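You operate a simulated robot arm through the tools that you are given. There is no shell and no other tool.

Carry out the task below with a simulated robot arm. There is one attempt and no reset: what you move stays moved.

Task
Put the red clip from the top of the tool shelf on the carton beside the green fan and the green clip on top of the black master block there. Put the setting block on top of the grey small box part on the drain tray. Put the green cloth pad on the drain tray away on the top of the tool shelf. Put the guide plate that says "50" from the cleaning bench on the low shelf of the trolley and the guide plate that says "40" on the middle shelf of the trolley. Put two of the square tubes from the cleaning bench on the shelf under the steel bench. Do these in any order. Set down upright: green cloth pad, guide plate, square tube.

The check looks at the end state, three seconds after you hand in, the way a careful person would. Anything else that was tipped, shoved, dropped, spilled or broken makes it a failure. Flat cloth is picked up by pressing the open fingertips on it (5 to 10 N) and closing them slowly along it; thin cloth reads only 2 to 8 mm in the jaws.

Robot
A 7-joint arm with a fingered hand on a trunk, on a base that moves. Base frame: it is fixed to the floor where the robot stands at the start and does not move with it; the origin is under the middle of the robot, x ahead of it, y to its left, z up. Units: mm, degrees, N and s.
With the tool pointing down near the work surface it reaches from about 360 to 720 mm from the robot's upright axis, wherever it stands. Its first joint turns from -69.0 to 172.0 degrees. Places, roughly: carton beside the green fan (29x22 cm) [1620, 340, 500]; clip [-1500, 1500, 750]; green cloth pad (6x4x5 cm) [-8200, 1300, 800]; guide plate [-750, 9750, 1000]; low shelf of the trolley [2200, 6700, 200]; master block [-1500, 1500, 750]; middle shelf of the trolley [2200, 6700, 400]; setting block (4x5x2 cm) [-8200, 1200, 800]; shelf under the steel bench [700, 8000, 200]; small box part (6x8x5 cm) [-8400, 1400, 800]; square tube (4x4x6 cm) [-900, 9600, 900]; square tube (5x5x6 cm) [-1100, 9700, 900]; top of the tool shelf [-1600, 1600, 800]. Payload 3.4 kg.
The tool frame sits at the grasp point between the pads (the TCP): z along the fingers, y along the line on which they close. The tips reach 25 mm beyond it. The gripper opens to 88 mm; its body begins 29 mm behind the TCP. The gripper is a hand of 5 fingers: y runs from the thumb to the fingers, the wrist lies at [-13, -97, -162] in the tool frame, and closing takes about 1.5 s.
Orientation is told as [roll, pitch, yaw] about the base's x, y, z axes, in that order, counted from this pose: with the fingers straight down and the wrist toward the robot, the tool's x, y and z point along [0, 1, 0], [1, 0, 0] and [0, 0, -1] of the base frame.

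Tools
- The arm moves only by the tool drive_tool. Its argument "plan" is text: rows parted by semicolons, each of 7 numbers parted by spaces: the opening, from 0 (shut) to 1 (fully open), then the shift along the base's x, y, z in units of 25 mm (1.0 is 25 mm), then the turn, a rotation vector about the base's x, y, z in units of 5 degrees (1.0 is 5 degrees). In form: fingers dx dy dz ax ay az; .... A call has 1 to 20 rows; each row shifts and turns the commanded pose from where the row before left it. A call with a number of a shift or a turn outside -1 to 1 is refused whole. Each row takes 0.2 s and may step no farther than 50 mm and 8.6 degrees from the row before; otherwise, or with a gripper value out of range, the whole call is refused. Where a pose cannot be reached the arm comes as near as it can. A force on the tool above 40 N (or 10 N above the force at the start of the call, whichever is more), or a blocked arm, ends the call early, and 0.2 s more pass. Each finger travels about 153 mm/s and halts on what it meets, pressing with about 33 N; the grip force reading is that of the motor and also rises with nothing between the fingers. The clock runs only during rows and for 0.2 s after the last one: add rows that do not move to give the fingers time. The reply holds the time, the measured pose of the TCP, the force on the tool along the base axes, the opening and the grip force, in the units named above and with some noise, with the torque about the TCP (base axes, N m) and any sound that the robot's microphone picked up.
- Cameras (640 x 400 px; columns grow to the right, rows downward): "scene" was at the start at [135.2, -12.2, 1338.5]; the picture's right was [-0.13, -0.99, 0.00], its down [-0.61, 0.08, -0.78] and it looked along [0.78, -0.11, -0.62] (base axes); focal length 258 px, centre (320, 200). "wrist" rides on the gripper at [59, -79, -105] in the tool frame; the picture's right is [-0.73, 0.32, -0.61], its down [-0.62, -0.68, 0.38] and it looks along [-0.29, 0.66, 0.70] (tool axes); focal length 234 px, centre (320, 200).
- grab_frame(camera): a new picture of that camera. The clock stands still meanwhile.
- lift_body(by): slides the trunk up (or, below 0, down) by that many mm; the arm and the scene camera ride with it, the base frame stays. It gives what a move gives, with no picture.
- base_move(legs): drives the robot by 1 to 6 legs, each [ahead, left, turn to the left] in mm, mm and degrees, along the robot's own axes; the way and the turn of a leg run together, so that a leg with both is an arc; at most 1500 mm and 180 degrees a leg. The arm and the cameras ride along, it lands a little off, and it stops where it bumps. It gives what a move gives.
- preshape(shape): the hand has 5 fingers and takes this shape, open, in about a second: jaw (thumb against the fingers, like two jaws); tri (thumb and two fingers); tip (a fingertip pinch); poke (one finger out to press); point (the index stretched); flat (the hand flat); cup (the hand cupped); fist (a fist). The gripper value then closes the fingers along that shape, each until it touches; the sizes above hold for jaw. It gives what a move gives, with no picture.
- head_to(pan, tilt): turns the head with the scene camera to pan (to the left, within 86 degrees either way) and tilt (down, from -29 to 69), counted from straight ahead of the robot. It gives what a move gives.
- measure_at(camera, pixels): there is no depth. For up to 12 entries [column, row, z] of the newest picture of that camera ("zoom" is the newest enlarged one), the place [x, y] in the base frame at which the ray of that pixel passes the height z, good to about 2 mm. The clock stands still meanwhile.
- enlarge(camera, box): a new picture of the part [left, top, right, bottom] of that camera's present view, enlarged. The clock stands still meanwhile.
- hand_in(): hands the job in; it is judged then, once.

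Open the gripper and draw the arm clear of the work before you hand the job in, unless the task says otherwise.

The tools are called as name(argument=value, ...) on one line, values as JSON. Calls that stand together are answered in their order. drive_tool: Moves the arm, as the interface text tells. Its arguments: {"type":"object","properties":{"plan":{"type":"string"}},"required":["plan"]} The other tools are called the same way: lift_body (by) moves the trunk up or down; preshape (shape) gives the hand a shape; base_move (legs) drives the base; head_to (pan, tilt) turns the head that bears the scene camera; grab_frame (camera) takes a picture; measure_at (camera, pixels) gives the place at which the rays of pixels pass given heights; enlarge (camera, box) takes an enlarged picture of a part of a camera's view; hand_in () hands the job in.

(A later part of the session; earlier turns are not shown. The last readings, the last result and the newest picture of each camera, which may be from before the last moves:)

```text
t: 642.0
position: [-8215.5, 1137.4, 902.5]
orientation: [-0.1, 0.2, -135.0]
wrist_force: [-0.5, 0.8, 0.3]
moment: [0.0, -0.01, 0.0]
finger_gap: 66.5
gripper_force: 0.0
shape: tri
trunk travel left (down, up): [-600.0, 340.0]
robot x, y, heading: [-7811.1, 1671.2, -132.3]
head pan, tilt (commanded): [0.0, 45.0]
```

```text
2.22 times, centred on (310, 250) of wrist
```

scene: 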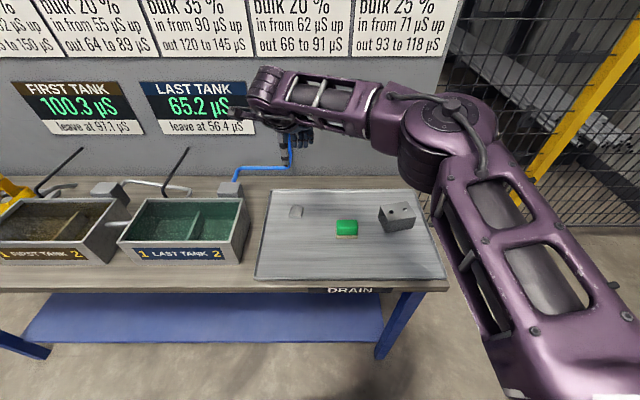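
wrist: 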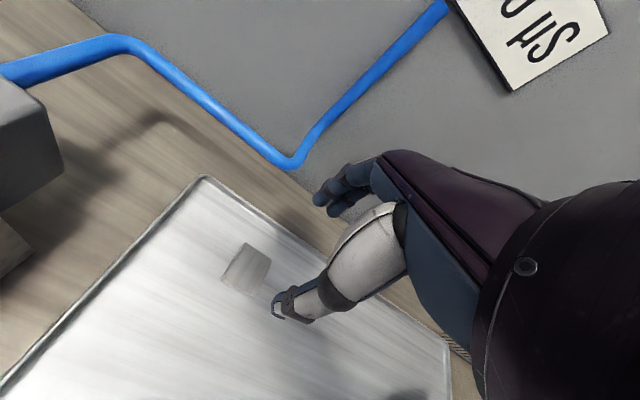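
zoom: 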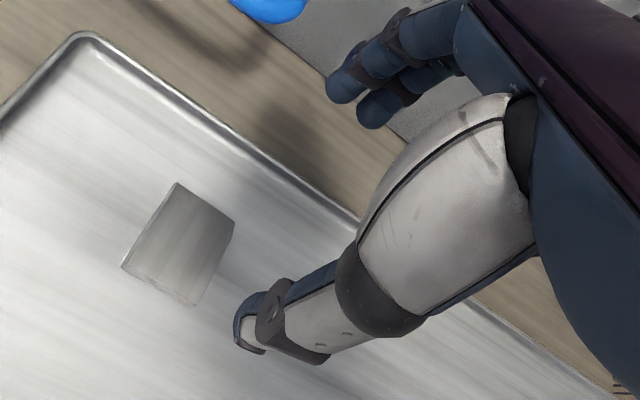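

The hand is aligned over the block (TCP within 3 mm). I narrow to 0.65 and descend to z≈835, then refine.

drive_tool(plan="0.65 0 0 -0.9 0 0 0;0.65 0 0 -0.9 0 0 0;0.65 0 0 -0.9 0 0 0;0.65 0 0 0 0 0 0")

enlarge(camera="wrist", box=[220, 160, 400, 340])

measure_at(camera="zoom", pixels=[[320, 200, 780]])

enlarge(camera="scene", box=[260, 150, 360, 230])

```text
t: 643.0
position: [-8215.4, 1136.1, 835.1]
orientation: [0.0, 0.0, -135.1]
wrist_force: [1.1, 0.0, 0.7]
moment: [-0.02, -0.02, -0.01]
finger_gap: 57.4
gripper_force: 0.1
shape: tri
trunk travel left (down, up): [-600.0, 340.0]
robot x, y, heading: [-7810.6, 1671.8, -132.7]
head pan, tilt (commanded): [0.0, 45.0]
```

```text
2.22 times, centred on (310, 250) of wrist
```

zoom: 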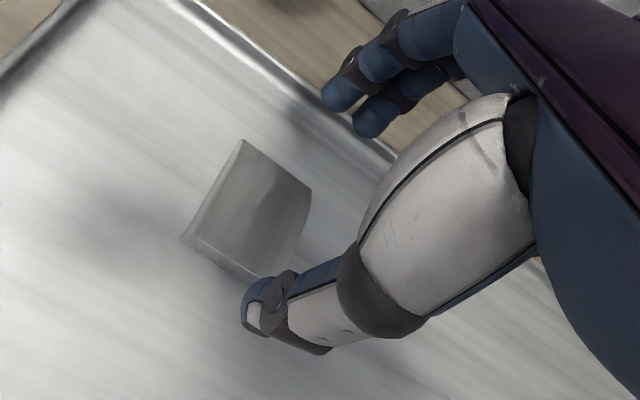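

```text
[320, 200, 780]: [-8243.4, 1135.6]
```

```text
5.00 times, centred on (310, 190) of scene
```

zoom: 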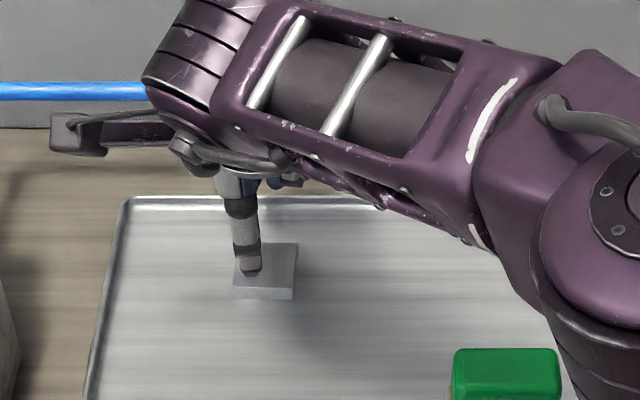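

enlarge(camera="wrist", box=[220, 160, 400, 340])

measure_at(camera="zoom", pixels=[[184, 239, 780], [265, 278, 780], [311, 188, 780], [242, 140, 780]])

```text
2.22 times, centred on (310, 250) of wrist
```

zoom: 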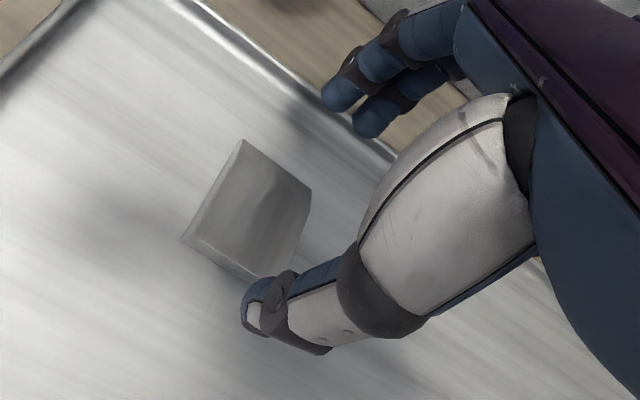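

```text
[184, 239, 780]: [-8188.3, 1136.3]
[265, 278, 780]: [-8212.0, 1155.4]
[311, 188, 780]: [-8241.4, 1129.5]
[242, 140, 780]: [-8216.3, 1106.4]
```

Depth is right; I shift 5 mm right and descend to z≈799.

drive_tool(plan="0.65 -0.15 0.13 -0.5 0 0 0;0.65 0 0 -0.5 0 0 0;0.65 0 0 -0.42 0 0 0;0.65 0 0 0 0 0 0")

enlarge(camera="wrist", box=[240, 170, 390, 320])

enlarge(camera="scene", box=[270, 170, 340, 220])

```text
t: 644.0
position: [-8218.3, 1139.2, 799.4]
orientation: [-0.1, 0.1, -135.0]
wrist_force: [0.1, 0.1, 0.1]
moment: [0.0, 0.01, 0.0]
finger_gap: 57.7
gripper_force: 0.2
shape: tri
trunk travel left (down, up): [-600.0, 340.0]
robot x, y, heading: [-7812.5, 1671.2, -132.4]
head pan, tilt (commanded): [0.0, 45.0]
```

```text
2.67 times, centred on (315, 245) of wrist
```

zoom: 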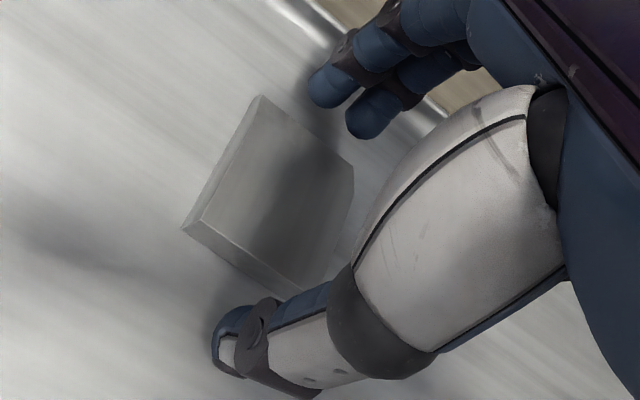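

```text
8.00 times, centred on (305, 195) of scene
```

zoom: 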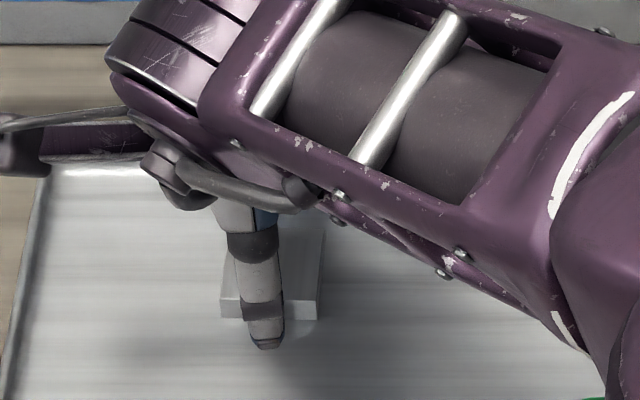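

Good alignment (thumb centred on the block's front in the scene). I close slowly.

drive_tool(plan="0.58 0 0 0 0 0 0;0.52 0 0 0 0 0 0;0.48 0 0 0 0 0 0;0.44 0 0 0 0 0 0;0.4 0 0 0 0 0 0;0.36 0 0 0 0 0 0;0.3 0 0 0 0 0 0;0.2 0 0 0 0 0 0;0.1 0 0 0 0 0 0;0 0 0 0 0 0 0;0 0 0 0 0 0 0")

enlarge(camera="wrist", box=[240, 170, 390, 320])

```text
t: 646.4
position: [-8218.2, 1140.2, 799.7]
orientation: [0.0, 0.2, -135.1]
wrist_force: [-1.0, -0.2, 0.1]
moment: [0.0, 0.0, 0.01]
finger_gap: 0.5
gripper_force: 33.3
shape: tri
trunk travel left (down, up): [-600.0, 340.0]
robot x, y, heading: [-7810.5, 1673.2, -132.3]
head pan, tilt (commanded): [0.0, 45.0]
```

```text
2.67 times, centred on (315, 245) of wrist
```

zoom: 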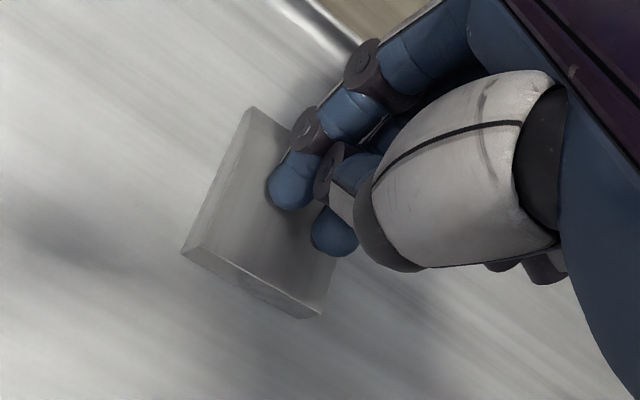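

The fingers closed just above the block (gap 0.5). I raise, reopen, and go down until the tips lightly touch the tray.

drive_tool(plan="0 0 0 0.4 0 0 0;0.2 0 0 0.2 0 0 0;0.4 0 0 0 0 0 0;0.62 0 0 0 0 0 0;0.62 0 0 0 0 0 0;0.62 0 0 0 0 0 0")

enlarge(camera="wrist", box=[240, 170, 390, 320])

enlarge(camera="scene", box=[270, 170, 340, 220])

```text
t: 647.8
position: [-8219.1, 1140.8, 815.0]
orientation: [0.0, 0.2, -135.2]
wrist_force: [0.3, 0.8, 0.6]
moment: [0.03, -0.01, -0.02]
finger_gap: 54.3
gripper_force: 0.0
shape: tri
trunk travel left (down, up): [-600.0, 340.0]
robot x, y, heading: [-7810.2, 1673.7, -132.5]
head pan, tilt (commanded): [0.0, 45.0]
```

```text
2.67 times, centred on (315, 245) of wrist
```

zoom: 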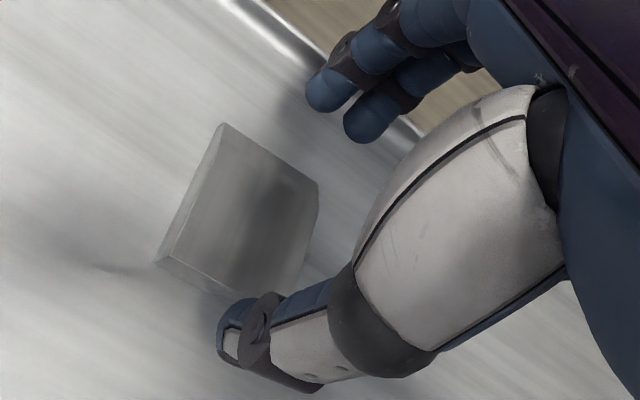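

```text
8.00 times, centred on (305, 195) of scene
```

zoom: 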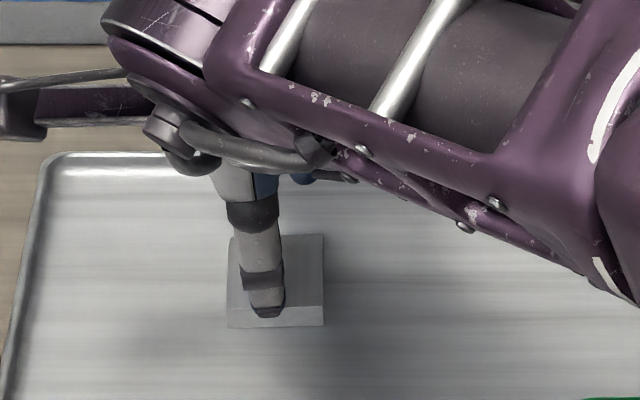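

The block shifted slightly toward me. I re-measure it.

measure_at(camera="zoom", pixels=[[228, 308, 778], [324, 306, 778], [323, 235, 778], [232, 238, 778], [229, 328, 767], [324, 326, 767]])

enlarge(camera="wrist", box=[240, 170, 390, 320])

measure_at(camera="zoom", pixels=[[163, 258, 778], [255, 300, 778], [318, 183, 778], [222, 125, 778]])

```text
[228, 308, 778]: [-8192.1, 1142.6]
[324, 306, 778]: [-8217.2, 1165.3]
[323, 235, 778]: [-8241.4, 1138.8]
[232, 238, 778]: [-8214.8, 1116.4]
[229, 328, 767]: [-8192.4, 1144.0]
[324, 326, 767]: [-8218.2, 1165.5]
```

```text
2.67 times, centred on (315, 245) of wrist
```

zoom: 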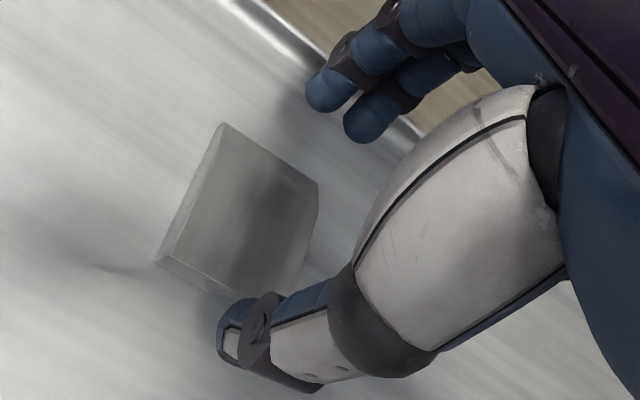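

```text
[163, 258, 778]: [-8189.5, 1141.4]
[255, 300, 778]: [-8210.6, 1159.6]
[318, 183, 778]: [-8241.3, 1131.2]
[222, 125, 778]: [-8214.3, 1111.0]
```

Block centre ≈(-8215.5,1138.5), 11 mm high. I shift 3 mm left and lower stepwise until the tips touch the tray.

drive_tool(plan="0.62 0.1 -0.08 -0.4 0 0 0;0.62 0 0 -0.4 0 0 0;0.62 0 0 0 0 0 0")

drive_tool(plan="0.62 0 0 -0.1 0 0 0;0.62 0 0 0 0 0 0")

drive_tool(plan="0.62 0 0 -0.08 0 0 0;0.62 0 0 0 0 0 0")

drive_tool(plan="0.62 0 0 -0.08 0 0 0;0.62 0 0 0 0 0 0")

```text
t: 648.6
position: [-8216.6, 1137.0, 795.7]
orientation: [0.1, 0.3, -135.1]
wrist_force: [0.1, -0.6, -0.7]
moment: [-0.01, -0.01, 0.0]
finger_gap: 54.2
gripper_force: 0.0
shape: tri
trunk travel left (down, up): [-600.0, 340.0]
robot x, y, heading: [-7809.1, 1671.1, -132.4]
head pan, tilt (commanded): [0.0, 45.0]
```

```text
t: 649.2
position: [-8215.8, 1137.4, 793.6]
orientation: [0.0, 0.2, -135.1]
wrist_force: [0.6, 0.4, 0.5]
moment: [-0.01, -0.01, 0.01]
finger_gap: 54.3
gripper_force: 0.0
shape: tri
trunk travel left (down, up): [-600.0, 340.0]
robot x, y, heading: [-7810.7, 1673.2, -132.6]
head pan, tilt (commanded): [0.0, 45.0]
```

```text
t: 649.8
position: [-8216.3, 1136.1, 791.5]
orientation: [0.1, 0.1, -135.1]
wrist_force: [0.3, -0.9, 3.1]
moment: [-0.03, 0.1, -0.03]
finger_gap: 54.3
gripper_force: 0.0
shape: tri
trunk travel left (down, up): [-600.0, 340.0]
robot x, y, heading: [-7809.7, 1671.7, -132.4]
head pan, tilt (commanded): [0.0, 45.0]
```

```text
t: 650.4
position: [-8215.9, 1137.5, 791.3]
orientation: [0.0, -0.1, -135.1]
wrist_force: [-1.6, 0.5, 9.3]
moment: [-0.04, 0.14, -0.06]
finger_gap: 54.1
gripper_force: 0.2
shape: tri
trunk travel left (down, up): [-600.0, 340.0]
robot x, y, heading: [-7811.6, 1671.9, -132.5]
head pan, tilt (commanded): [0.0, 45.0]
```

Tips touch the tray at TCP ≈791.5. As the tips rise while closing, I close slowly while following down about 1 mm per row.

drive_tool(plan="0.58 0 0 -0.02 0 0 0;0.54 0 0 -0.03 0 0 0;0.5 0 0 -0.04 0 0 0;0.47 0 0 -0.04 0 0 0;0.44 0 0 -0.04 0 0 0;0.41 0 0 -0.04 0 0 0;0.38 0 0 0 0 0 0;0.34 0 0 0 0 0 0")

enlarge(camera="wrist", box=[240, 170, 390, 320])

```text
t: 652.2
position: [-8214.3, 1137.8, 791.4]
orientation: [0.0, -0.5, -135.2]
wrist_force: [0.0, -0.9, 35.8]
moment: [-0.2, 0.08, 0.03]
finger_gap: 39.7
gripper_force: 32.5
shape: tri
trunk travel left (down, up): [-600.0, 340.0]
robot x, y, heading: [-7813.4, 1671.9, -132.4]
head pan, tilt (commanded): [0.0, 45.0]
```

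```text
2.67 times, centred on (315, 245) of wrist
```

zoom: 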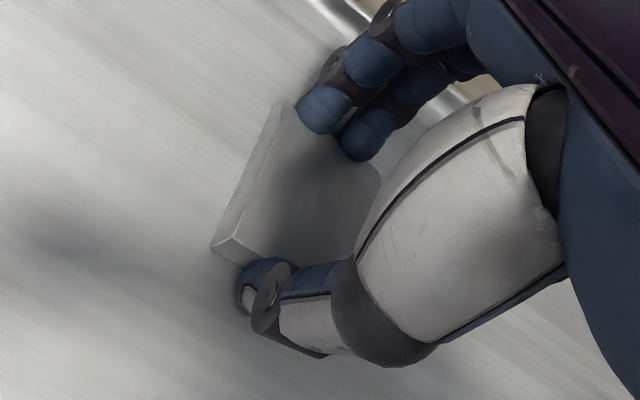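

Thumb and fingers now hold the block at tray level (39.7 mm, 32 N). I command full closing and lift slowly.

drive_tool(plan="0.2 0 0 0 0 0 0;0 0 0 0.04 0 0 0;0 0 0 0.06 0 0 0;0 0 0 0.06 0 0 0;0 0 0 0.08 0 0 0;0 0 0 0.1 0 0 0;0 0 0 0.1 0 0 0;0 0 0 0 0 0 0")

enlarge(camera="wrist", box=[240, 170, 390, 320])

```text
t: 654.0
position: [-8216.3, 1137.5, 795.1]
orientation: [0.0, 0.1, -135.1]
wrist_force: [-0.1, 0.9, 3.5]
moment: [-0.09, 0.02, 0.01]
finger_gap: 37.4
gripper_force: 33.2
shape: tri
trunk travel left (down, up): [-600.0, 340.0]
robot x, y, heading: [-7810.7, 1673.0, -132.7]
head pan, tilt (commanded): [0.0, 45.0]
```

```text
2.67 times, centred on (315, 245) of wrist
```

zoom: 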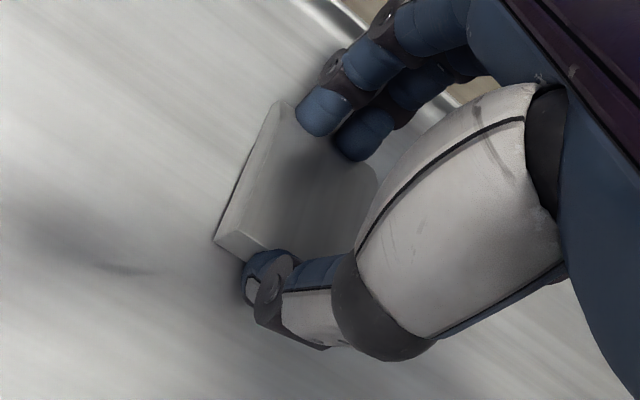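

The block's left edge begins to lift. I continue slowly.

drive_tool(plan="0 0 0 0.1 0 0 0;0 0 0 0.15 0 0 0;0 0 0 0.2 0 0 0;0 0 0 0.2 0 0 0;0 0 0 0 0 0 0")

enlarge(camera="wrist", box=[240, 170, 390, 320])

enlarge(camera="scene", box=[260, 150, 360, 230])

```text
t: 655.2
position: [-8216.6, 1137.3, 811.1]
orientation: [0.0, 0.2, -135.0]
wrist_force: [-0.8, -0.8, -0.6]
moment: [0.0, 0.02, 0.02]
finger_gap: 37.3
gripper_force: 33.0
shape: tri
trunk travel left (down, up): [-600.0, 340.0]
robot x, y, heading: [-7810.6, 1671.7, -132.4]
head pan, tilt (commanded): [0.0, 45.0]
```

```text
2.67 times, centred on (315, 245) of wrist
```

zoom: 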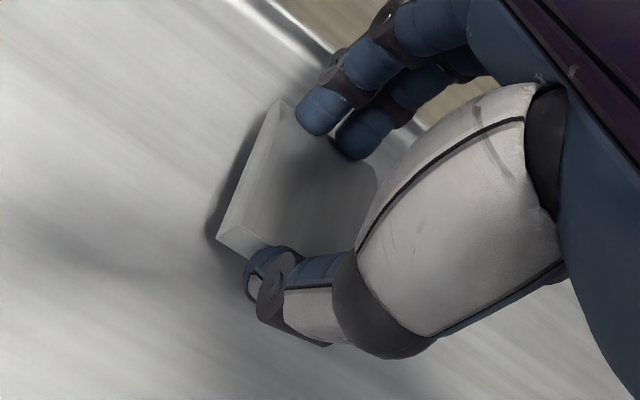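

```text
5.00 times, centred on (310, 190) of scene
```

zoom: 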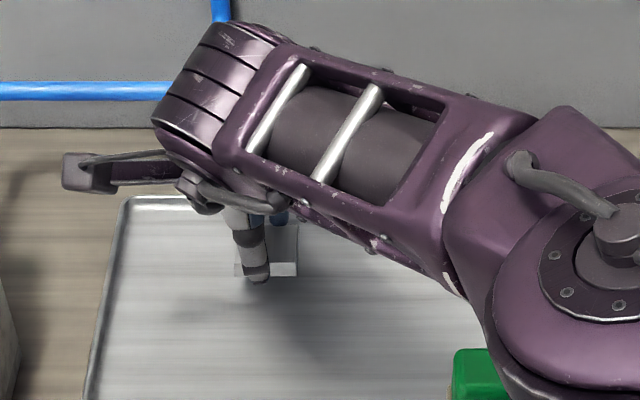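

The block is firmly lifted (gap constant 37 mm). I raise to z≈900 and carry it toward the box, turning +14° to match it.

drive_tool(plan="0 0 0 0.6 0 0 0;0 0 0 0.9 0 0 0;0 0 0 0.9 0 0 0;0 0 0 0.9 0 0 0;0 -0.527 0.79 0 0 0 0.2;0 -0.527 0.79 0 0 0 0.2;0 -0.527 0.79 0 0 0 0.2;0 -0.527 0.79 0 0 0 0.2;0 -0.527 0.79 0 0 0 0.2;0 -0.527 0.79 0 0 0 0.2;0 0 0 0 0 0 0")

grab_frame(camera="scene")

grab_frame(camera="wrist")

```text
t: 657.6
position: [-8296.2, 1253.4, 894.4]
orientation: [0.0, 0.3, -129.0]
wrist_force: [0.0, -0.5, -1.7]
moment: [-0.01, 0.0, 0.01]
finger_gap: 37.0
gripper_force: 33.0
shape: tri
trunk travel left (down, up): [-600.0, 340.0]
robot x, y, heading: [-7810.0, 1674.7, -132.7]
head pan, tilt (commanded): [0.0, 45.0]
```

```text
taken
```

scene: 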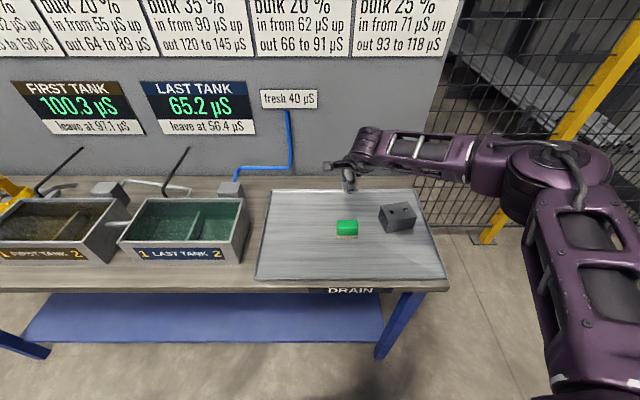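

```text
taken
```

wrist: 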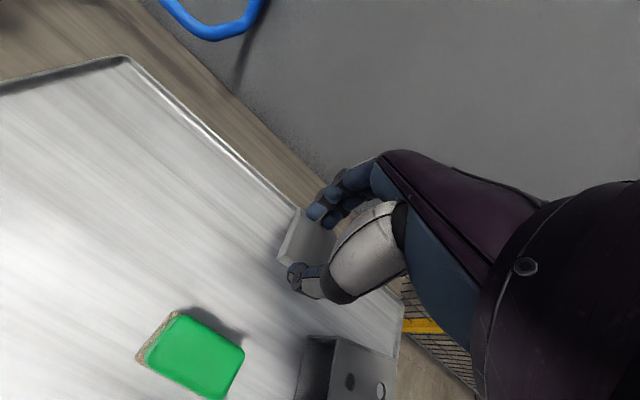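

I continue to above the box centre.

drive_tool(plan="0 -0.523 0.805 0 0 0 0.27;0 -0.523 0.805 0 0 0 0.27;0 -0.523 0.805 0 0 0 0.27;0 -0.523 0.805 0 0 0 0.27;0 -0.523 0.805 0 0 0 0.27;0 -0.523 0.805 0 0 0 0.27;0 0 0 0 0 0 0")

grab_frame(camera="scene")

enlarge(camera="scene", box=[330, 150, 450, 240])

grab_frame(camera="wrist")

```text
t: 659.2
position: [-8375.1, 1377.6, 894.9]
orientation: [0.0, 0.2, -121.1]
wrist_force: [1.2, 0.0, -0.6]
moment: [0.02, 0.01, -0.01]
finger_gap: 36.8
gripper_force: 33.0
shape: tri
trunk travel left (down, up): [-600.0, 340.0]
robot x, y, heading: [-7811.1, 1677.3, -132.4]
head pan, tilt (commanded): [0.0, 45.0]
```

```text
taken
```

scene: 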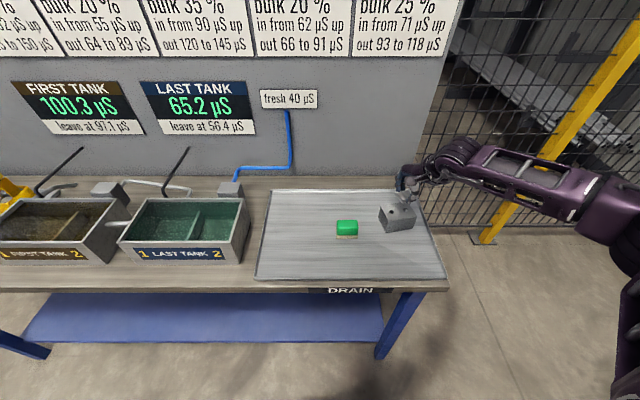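

```text
4.44 times, centred on (390, 195) of scene
```

zoom: 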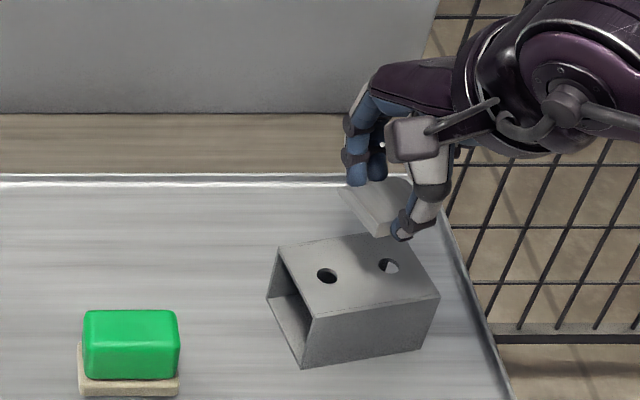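

```text
taken
```

wrist: 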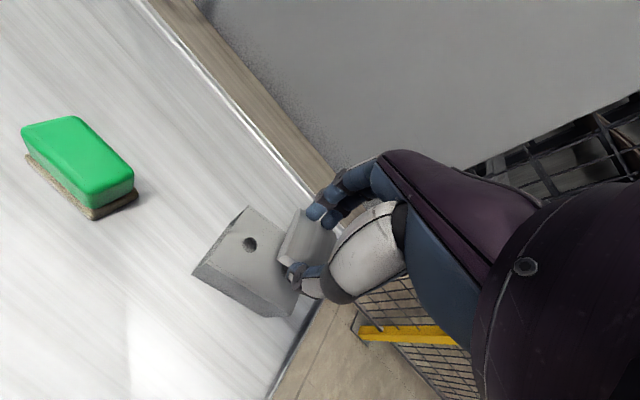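

I measure the box's top corners at z=817 and the held block's visible corners to refine the spot.

enlarge(camera="scene", box=[360, 170, 430, 240])

measure_at(camera="zoom", pixels=[[320, 200, 817]])

```text
5.71 times, centred on (395, 205) of scene
```

zoom: 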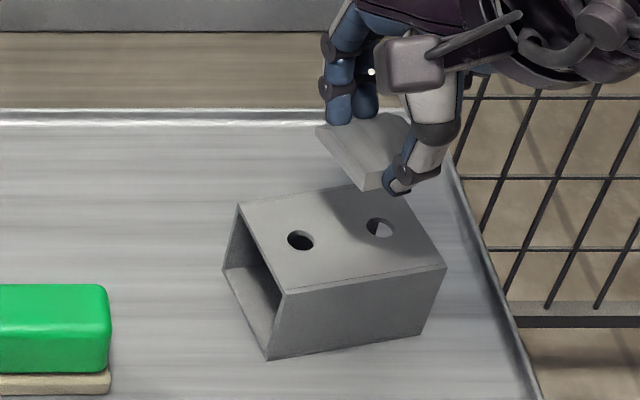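

```text
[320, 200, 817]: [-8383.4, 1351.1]
```

measure_at(camera="zoom", pixels=[[238, 205, 817], [288, 291, 817], [447, 266, 817], [398, 188, 817], [318, 127, 881], [364, 180, 881], [318, 127, 876], [364, 190, 870], [268, 360, 767], [420, 334, 767]])

```text
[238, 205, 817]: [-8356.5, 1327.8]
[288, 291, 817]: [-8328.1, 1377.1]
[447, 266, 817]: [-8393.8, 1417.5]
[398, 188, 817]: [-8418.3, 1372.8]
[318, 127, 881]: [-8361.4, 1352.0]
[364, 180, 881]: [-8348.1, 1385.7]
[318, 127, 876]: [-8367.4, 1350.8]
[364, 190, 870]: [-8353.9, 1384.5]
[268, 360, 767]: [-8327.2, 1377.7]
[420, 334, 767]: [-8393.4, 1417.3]
```

The block's centre is within ~4 mm of the box's centre. I lower 44 mm and then creep to contact with the box top (817).

drive_tool(plan="0 -0.08 0 -0.6 0 0 0;0 0 0 -0.6 0 0 0;0 0 0 -0.56 0 0 0;0 0 0 0 0 0 0")

drive_tool(plan="0 0 0 -0.1 0 0 0;0 0 0 0 0 0 0")

drive_tool(plan="0 0 0 -0.08 0 0 0;0 0 0 0 0 0 0")

enlarge(camera="scene", box=[360, 170, 430, 240])

```text
t: 660.2
position: [-8375.2, 1375.4, 850.8]
orientation: [0.0, 0.1, -120.9]
wrist_force: [0.1, -0.6, -1.4]
moment: [0.02, 0.03, 0.0]
finger_gap: 37.1
gripper_force: 32.7
shape: tri
trunk travel left (down, up): [-600.0, 340.0]
robot x, y, heading: [-7809.4, 1671.5, -132.6]
head pan, tilt (commanded): [0.0, 45.0]
```

```text
t: 660.8
position: [-8375.9, 1376.8, 847.7]
orientation: [-0.1, 0.2, -121.0]
wrist_force: [-0.6, 0.5, -1.6]
moment: [0.0, -0.02, 0.0]
finger_gap: 36.9
gripper_force: 33.0
shape: tri
trunk travel left (down, up): [-600.0, 340.0]
robot x, y, heading: [-7810.3, 1672.9, -132.6]
head pan, tilt (commanded): [0.0, 45.0]
```

```text
t: 661.4
position: [-8376.8, 1377.0, 845.3]
orientation: [0.0, 0.1, -121.0]
wrist_force: [-0.7, 0.4, -0.5]
moment: [-0.03, 0.01, -0.02]
finger_gap: 36.8
gripper_force: 33.1
shape: tri
trunk travel left (down, up): [-600.0, 340.0]
robot x, y, heading: [-7812.6, 1673.1, -132.5]
head pan, tilt (commanded): [0.0, 45.0]
```

```text
5.71 times, centred on (395, 205) of scene
```

zoom: 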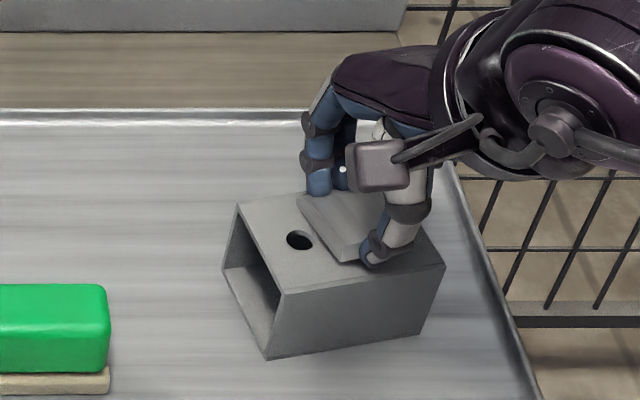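

The block is over the box top, slightly to the back. I shift 4 mm toward me and creep down.

drive_tool(plan="0 0.11 0.12 0 0 0 0;0 0 0 -0.08 0 0 0;0 0 0 0 0 0 0")

drive_tool(plan="0 0 0 -0.06 0 0 0;0 0 0 0 0 0 0")

drive_tool(plan="0 0 0 -0.06 0 0 0;0 0 0 0 0 0 0")

```text
t: 662.2
position: [-8373.5, 1378.1, 844.7]
orientation: [0.0, 0.0, -121.0]
wrist_force: [-1.8, -0.4, 5.9]
moment: [-0.14, 0.1, -0.04]
finger_gap: 37.0
gripper_force: 33.2
shape: tri
trunk travel left (down, up): [-600.0, 340.0]
robot x, y, heading: [-7808.6, 1673.9, -132.6]
head pan, tilt (commanded): [0.0, 45.0]
```

```text
t: 662.8
position: [-8372.8, 1378.2, 844.3]
orientation: [0.0, -0.1, -121.0]
wrist_force: [-2.4, -0.5, 14.7]
moment: [-0.46, 0.24, -0.03]
finger_gap: 36.9
gripper_force: 33.3
shape: tri
trunk travel left (down, up): [-600.0, 340.0]
robot x, y, heading: [-7813.3, 1674.7, -132.5]
head pan, tilt (commanded): [0.0, 45.0]
```

```text
t: 663.4
position: [-8372.5, 1378.9, 843.4]
orientation: [-0.1, -0.1, -121.0]
wrist_force: [-2.9, -1.4, 24.4]
moment: [-0.63, 0.4, -0.04]
finger_gap: 37.1
gripper_force: 32.6
shape: tri
trunk travel left (down, up): [-600.0, 340.0]
robot x, y, heading: [-7813.8, 1674.7, -132.4]
head pan, tilt (commanded): [0.0, 45.0]
```

The finger tips at the back touch the box top. I ease up 2.5 mm to unload, then open gradually so the block settles on the box.

drive_tool(plan="0 0 0 0.1 0 0 0;0 0 0 0.02 0 0 0;0 0 0 0 0 0 0")

drive_tool(plan="0.3 0 0 0 0 0 0;0.38 0 0 0 0 0 0;0.42 0 0 0 0 0 0;0.45 0 0 0 0 0 0;0.48 0 0 0 0 0 0;0.52 0 0 0 0 0 0;0.57 0 0 0 0 0 0;0.63 0 0 0 0 0 0;0.63 0 0 0 0 0 0")

enlarge(camera="scene", box=[360, 170, 430, 240])

enlarge(camera="wrist", box=[220, 170, 380, 330])

```text
t: 664.2
position: [-8372.5, 1379.7, 844.4]
orientation: [-0.1, 0.1, -121.0]
wrist_force: [-2.9, -4.0, 13.6]
moment: [-0.41, 0.27, 0.0]
finger_gap: 37.3
gripper_force: 32.4
shape: tri
trunk travel left (down, up): [-600.0, 340.0]
robot x, y, heading: [-7814.3, 1674.7, -132.4]
head pan, tilt (commanded): [0.0, 45.0]
```

```text
t: 666.2
position: [-8373.0, 1379.3, 842.9]
orientation: [0.0, 0.2, -121.0]
wrist_force: [0.4, 0.1, -0.4]
moment: [0.02, 0.03, 0.01]
finger_gap: 55.2
gripper_force: 0.0
shape: tri
trunk travel left (down, up): [-600.0, 340.0]
robot x, y, heading: [-7807.2, 1677.0, -132.5]
head pan, tilt (commanded): [0.0, 45.0]
```

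```text
5.71 times, centred on (395, 205) of scene
```

zoom: 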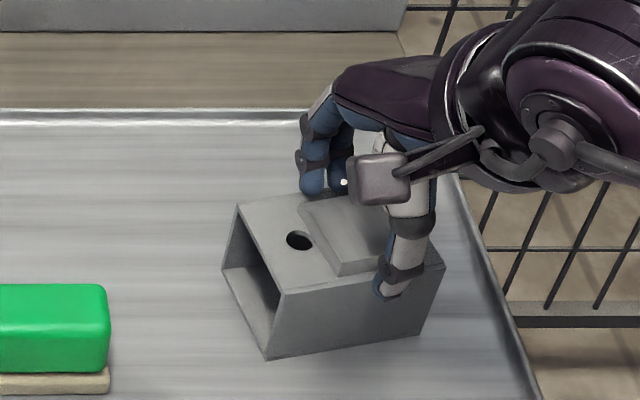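

```text
2.50 times, centred on (300, 250) of wrist
```

zoom: 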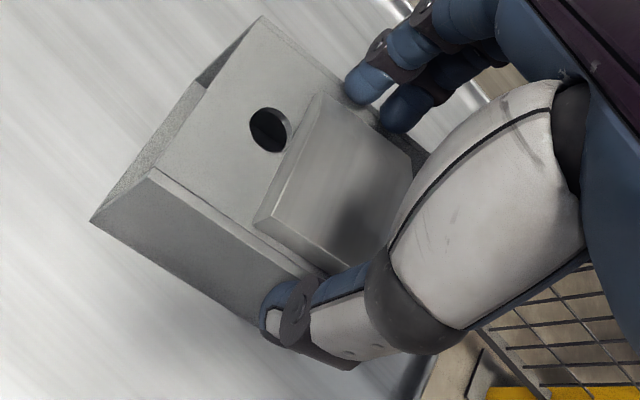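

The block lies flat on the box. I raise the hand straight up.

drive_tool(plan="0.66 0 0 0.2 0 0 0;0.68 0 0 0.5 0 0 0;0.68 0 0 0.8 0 0 0;0.68 0 0 0.9 0 0 0;0.68 0 0 0.9 0 0 0;0.68 0 0 0 0 0 0")

enlarge(camera="scene", box=[330, 170, 450, 250])

grab_frame(camera="wrist")

```text
t: 667.6
position: [-8374.0, 1380.6, 927.4]
orientation: [0.0, 0.2, -121.0]
wrist_force: [0.3, -0.7, -0.4]
moment: [-0.01, 0.02, 0.02]
finger_gap: 59.4
gripper_force: 0.2
shape: tri
trunk travel left (down, up): [-600.0, 340.0]
robot x, y, heading: [-7810.5, 1676.1, -132.3]
head pan, tilt (commanded): [0.0, 45.0]
```

```text
5.00 times, centred on (390, 210) of scene
```

zoom: 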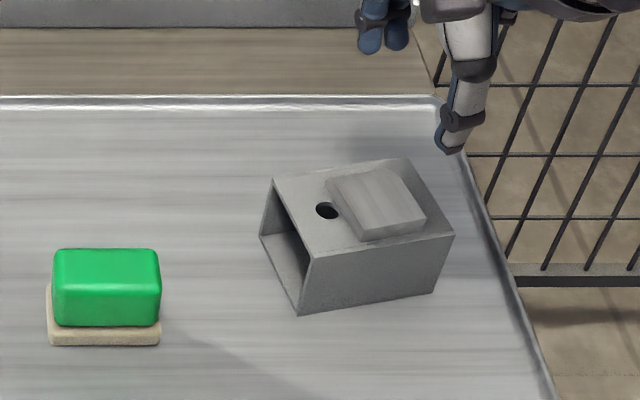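

```text
taken
```

wrist: 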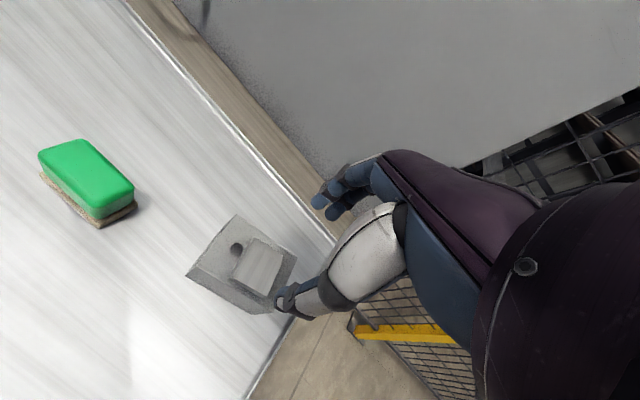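

The setting block rests well on the box. Now the green pad: I measure its base and top.

measure_at(camera="zoom", pixels=[[48, 345, 767], [160, 345, 767], [57, 251, 817], [156, 250, 817], [53, 320, 778], [160, 318, 778]])

measure_at(camera="wrist", pixels=[[98, 228, 767], [41, 174, 767], [137, 205, 767], [38, 155, 817], [78, 139, 817], [133, 187, 817], [95, 205, 817]])

```text
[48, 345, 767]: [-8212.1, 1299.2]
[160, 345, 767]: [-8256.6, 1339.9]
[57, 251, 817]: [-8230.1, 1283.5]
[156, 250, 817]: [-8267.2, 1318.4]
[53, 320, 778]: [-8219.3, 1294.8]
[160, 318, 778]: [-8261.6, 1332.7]
```

```text
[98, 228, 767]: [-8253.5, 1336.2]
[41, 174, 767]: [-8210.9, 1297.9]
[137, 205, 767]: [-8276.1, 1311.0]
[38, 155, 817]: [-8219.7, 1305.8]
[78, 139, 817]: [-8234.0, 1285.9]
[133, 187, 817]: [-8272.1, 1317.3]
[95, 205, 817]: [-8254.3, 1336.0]
```

Pad centre ≈(-8245,1308), 59×~37 mm, aligned with my heading. I move above it with the hand turned −10°.

drive_tool(plan="0.78 0.86 -0.484 0 0 0 -0.33;0.78 0.86 -0.484 0 0 0 -0.33;0.78 0.86 -0.484 0 0 0 -0.33;0.78 0.86 -0.484 0 0 0 -0.33;0.78 0.86 -0.484 0 0 0 -0.33;0.78 0.86 -0.484 0 0 0 -0.33;0.78 0 0 0 0 0 0")

enlarge(camera="wrist", box=[200, 160, 380, 340])

enlarge(camera="scene", box=[300, 160, 420, 250])

```text
t: 669.2
position: [-8245.8, 1307.8, 925.8]
orientation: [0.0, 0.1, -130.9]
wrist_force: [-0.2, -0.6, -0.8]
moment: [-0.02, -0.02, 0.01]
finger_gap: 68.6
gripper_force: 0.0
shape: tri
trunk travel left (down, up): [-600.0, 340.0]
robot x, y, heading: [-7813.7, 1673.8, -132.5]
head pan, tilt (commanded): [0.0, 45.0]
```

```text
2.22 times, centred on (290, 250) of wrist
```

zoom: 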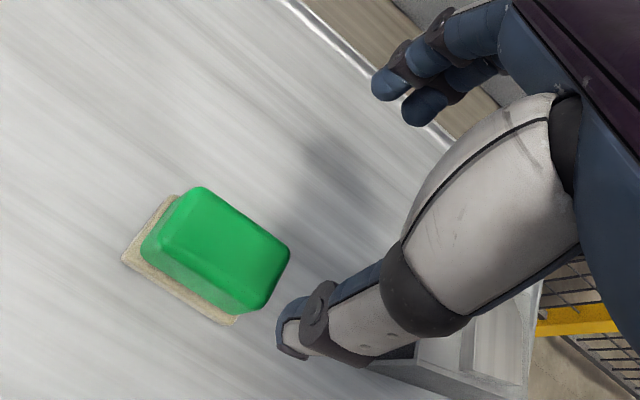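

```text
4.44 times, centred on (360, 205) of scene
```

zoom: 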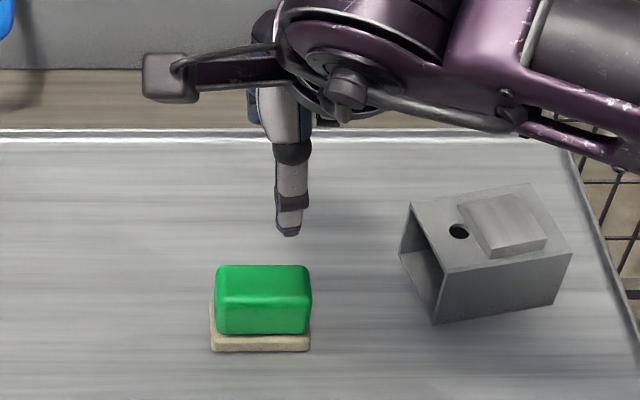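

enlarge(camera="wrist", box=[200, 160, 380, 340])

measure_at(camera="zoom", pixels=[[145, 243, 815], [198, 188, 815], [289, 250, 815], [245, 308, 815], [123, 258, 767], [232, 324, 767], [168, 196, 767]])

```text
2.22 times, centred on (290, 250) of wrist
```

zoom: 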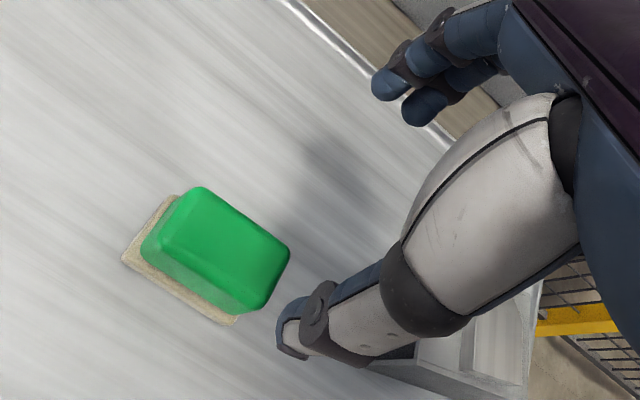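

```text
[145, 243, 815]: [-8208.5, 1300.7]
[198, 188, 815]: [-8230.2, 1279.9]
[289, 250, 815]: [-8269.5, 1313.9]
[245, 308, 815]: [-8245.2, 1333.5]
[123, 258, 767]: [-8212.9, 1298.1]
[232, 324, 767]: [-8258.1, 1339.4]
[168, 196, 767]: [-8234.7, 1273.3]
```

Pad centre ≈(-8243,1307). I shift 4 mm left and descend to z≈800.

drive_tool(plan="0.75 0.11 -0.1 -0.9 0 0 0;0.75 0 0 -1 0 0 0;0.75 0 0 -1 0 0 0;0.75 0 0 -1 0 0 0;0.75 0 0 -0.7 0 0 0;0.75 0 0 -0.4 0 0 0;0.75 0 0 0 0 0 0")

enlarge(camera="wrist", box=[220, 160, 400, 340])

enlarge(camera="scene", box=[300, 160, 420, 250])

```text
t: 670.8
position: [-8240.9, 1303.4, 803.5]
orientation: [0.1, -0.2, -130.9]
wrist_force: [-3.7, -0.8, 17.0]
moment: [0.11, 0.51, 0.06]
finger_gap: 66.6
gripper_force: 0.0
shape: tri
trunk travel left (down, up): [-600.0, 340.0]
robot x, y, heading: [-7810.1, 1672.8, -132.7]
head pan, tilt (commanded): [0.0, 45.0]
```

```text
2.22 times, centred on (310, 250) of wrist
```

zoom: 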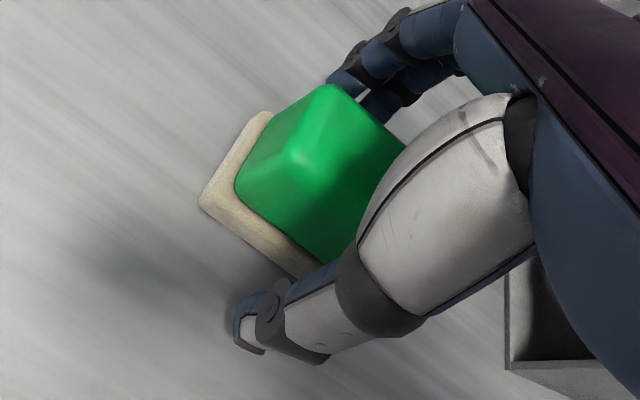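

```text
4.44 times, centred on (360, 205) of scene
```

zoom: 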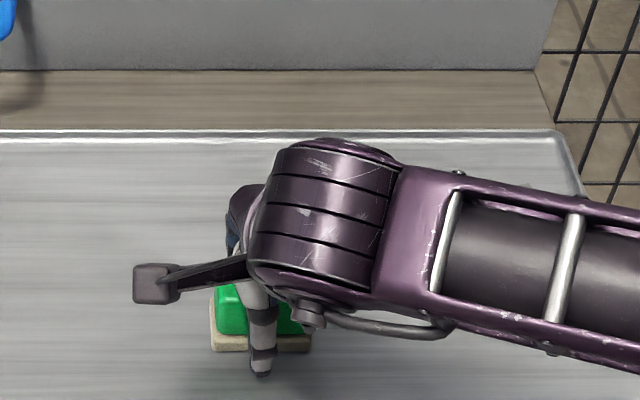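

A curled finger presses on the pad's top (17 N, right side), so "tri" is wrong for this wide pad. I rise, change to "jaw", and look that the pad is unchanged.

drive_tool(plan="0.75 0 0 0.4 0 0 0;0.75 0 0 0.8 0 0 0;0.75 0 0 0.9 0 0 0;0.75 0 0 0.9 0 0 0;0.75 0 0 0.9 0 0 0;0.75 0 0 0 0 0 0")

preshape(shape="jaw")

enlarge(camera="wrist", box=[200, 160, 380, 340])

measure_at(camera="zoom", pixels=[[320, 200, 800]])

enlarge(camera="scene", box=[300, 160, 420, 250])

```text
t: 672.2
position: [-8240.9, 1304.4, 898.4]
orientation: [0.0, 0.3, -130.9]
wrist_force: [0.6, -0.1, -0.8]
moment: [0.01, -0.01, 0.0]
finger_gap: 66.5
gripper_force: 0.1
shape: tri
trunk travel left (down, up): [-600.0, 340.0]
robot x, y, heading: [-7814.4, 1674.5, -132.3]
head pan, tilt (commanded): [0.0, 45.0]
```

```text
t: 673.1
position: [-8240.9, 1304.3, 898.5]
orientation: [-0.1, 0.2, -130.8]
wrist_force: [-0.4, -0.5, 0.5]
moment: [-0.01, -0.01, 0.01]
finger_gap: 88.1
gripper_force: 0.1
shape: jaw
trunk travel left (down, up): [-600.0, 340.0]
robot x, y, heading: [-7814.4, 1674.4, -132.5]
head pan, tilt (commanded): [0.0, 45.0]
```

```text
2.22 times, centred on (290, 250) of wrist
```

zoom: 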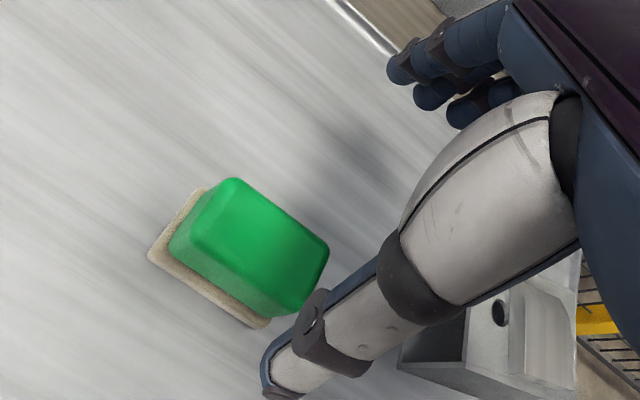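

```text
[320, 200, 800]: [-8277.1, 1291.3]
```

```text
4.44 times, centred on (360, 205) of scene
```

zoom: 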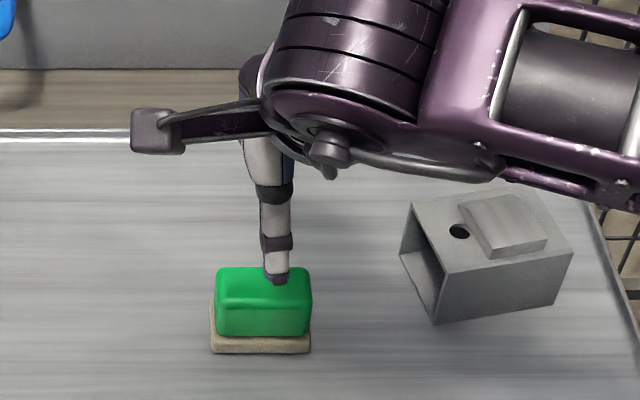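

The pad is unchanged. I descend with the jaw at 0.8 to z≈802.

drive_tool(plan="0.8 0 0 -0.8 0 0 0;0.8 0 0 -0.9 0 0 0;0.8 0 0 -0.9 0 0 0;0.8 0 0 -0.8 0 0 0;0.8 0 0 -0.4 0 0 0;0.8 0 0 0 0 0 0")

enlarge(camera="wrist", box=[220, 160, 400, 340])

enlarge(camera="scene", box=[300, 160, 420, 250])

```text
t: 674.5
position: [-8240.9, 1303.9, 802.6]
orientation: [0.0, 0.1, -130.9]
wrist_force: [0.2, 0.2, -0.2]
moment: [0.02, 0.01, 0.0]
finger_gap: 70.5
gripper_force: 0.1
shape: jaw
trunk travel left (down, up): [-600.0, 340.0]
robot x, y, heading: [-7805.8, 1676.2, -132.2]
head pan, tilt (commanded): [0.0, 45.0]
```

```text
2.22 times, centred on (310, 250) of wrist
```

zoom: 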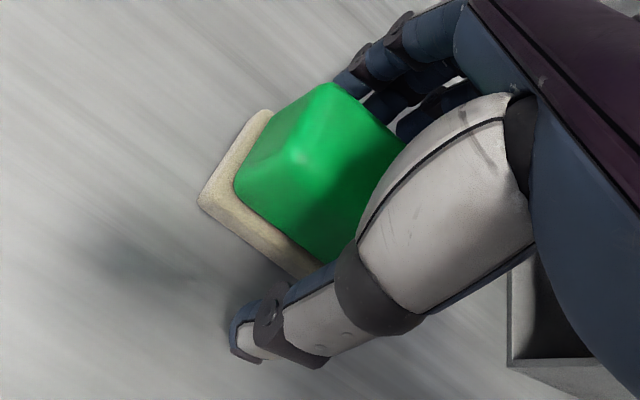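

```text
4.44 times, centred on (360, 205) of scene
```

zoom: 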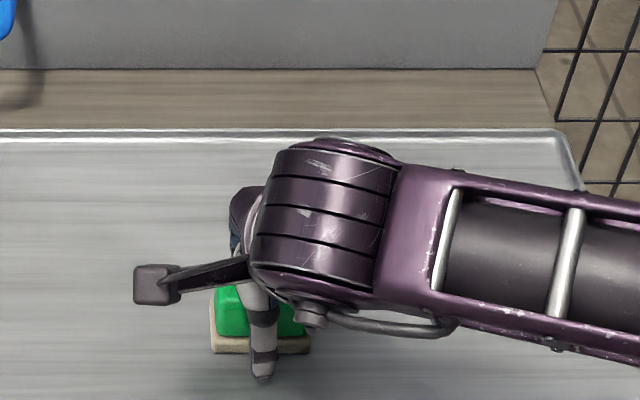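

No contact this time; thumb in front and fingers behind the pad. I close in steps.

drive_tool(plan="0.7 0 0 0 0 0 0;0.6 0 0 0 0 0 0;0.52 0 0 0 0 0 0;0.46 0 0 0 0 0 0;0.4 0 0 0 0 0 0;0.34 0 0 0 0 0 0;0.28 0 0 0 0 0 0;0.2 0 0 0 0 0 0;0.1 0 0 0 0 0 0;0 0 0 0 0 0 0;0 0 0 0 0 0 0")

enlarge(camera="wrist", box=[220, 160, 400, 340])

```text
t: 676.9
position: [-8242.7, 1303.0, 802.9]
orientation: [0.0, 0.2, -130.9]
wrist_force: [0.1, -0.3, -0.6]
moment: [-0.03, 0.01, 0.03]
finger_gap: 26.4
gripper_force: 32.8
shape: jaw
trunk travel left (down, up): [-600.0, 340.0]
robot x, y, heading: [-7814.7, 1673.9, -132.6]
head pan, tilt (commanded): [0.0, 45.0]
```

```text
2.22 times, centred on (310, 250) of wrist
```

zoom: 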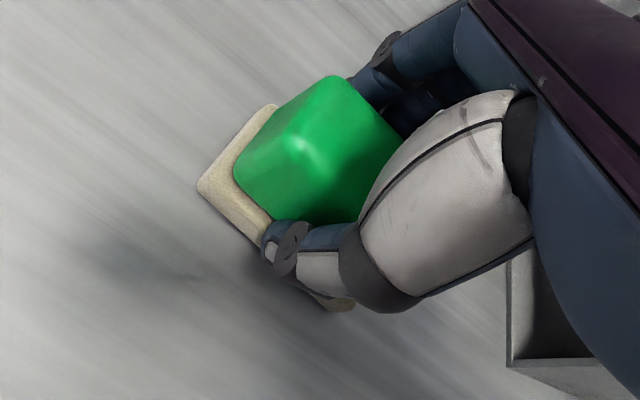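

Held at 26 mm. I lift 60 mm and check that it hangs upright.

drive_tool(plan="0 0 0 0.3 0 0 0;0 0 0 0.6 0 0 0;0 0 0 0.7 0 0 0;0 0 0 0.8 0 0 0;0 0 0 0 0 0 0")

grab_frame(camera="wrist")

enlarge(camera="scene", box=[300, 160, 420, 250])

```text
t: 678.1
position: [-8240.9, 1305.7, 863.6]
orientation: [0.0, 0.2, -130.9]
wrist_force: [-0.5, 0.4, -1.0]
moment: [-0.01, 0.01, -0.01]
finger_gap: 26.4
gripper_force: 33.0
shape: jaw
trunk travel left (down, up): [-600.0, 340.0]
robot x, y, heading: [-7811.3, 1673.0, -132.3]
head pan, tilt (commanded): [0.0, 45.0]
```

```text
taken
```

wrist: 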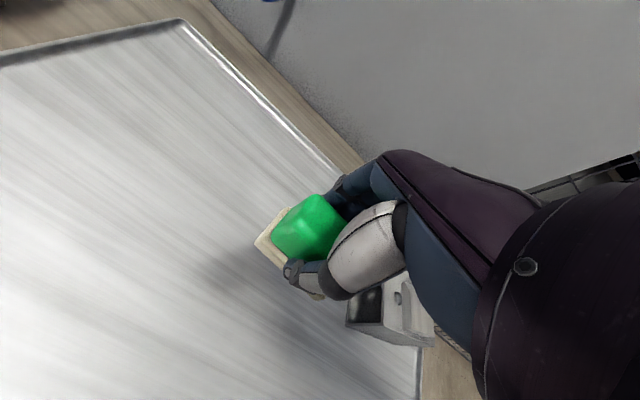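

```text
4.44 times, centred on (360, 205) of scene
```

zoom: 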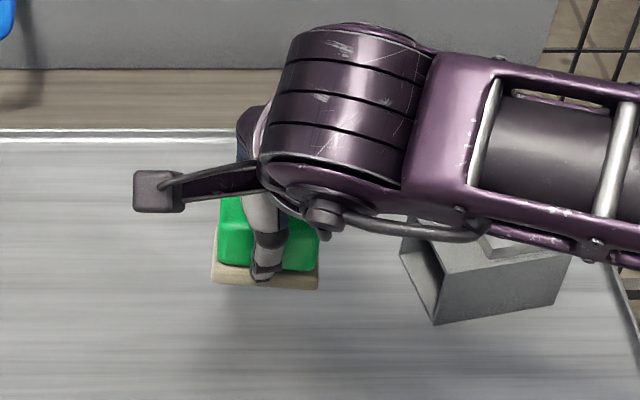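

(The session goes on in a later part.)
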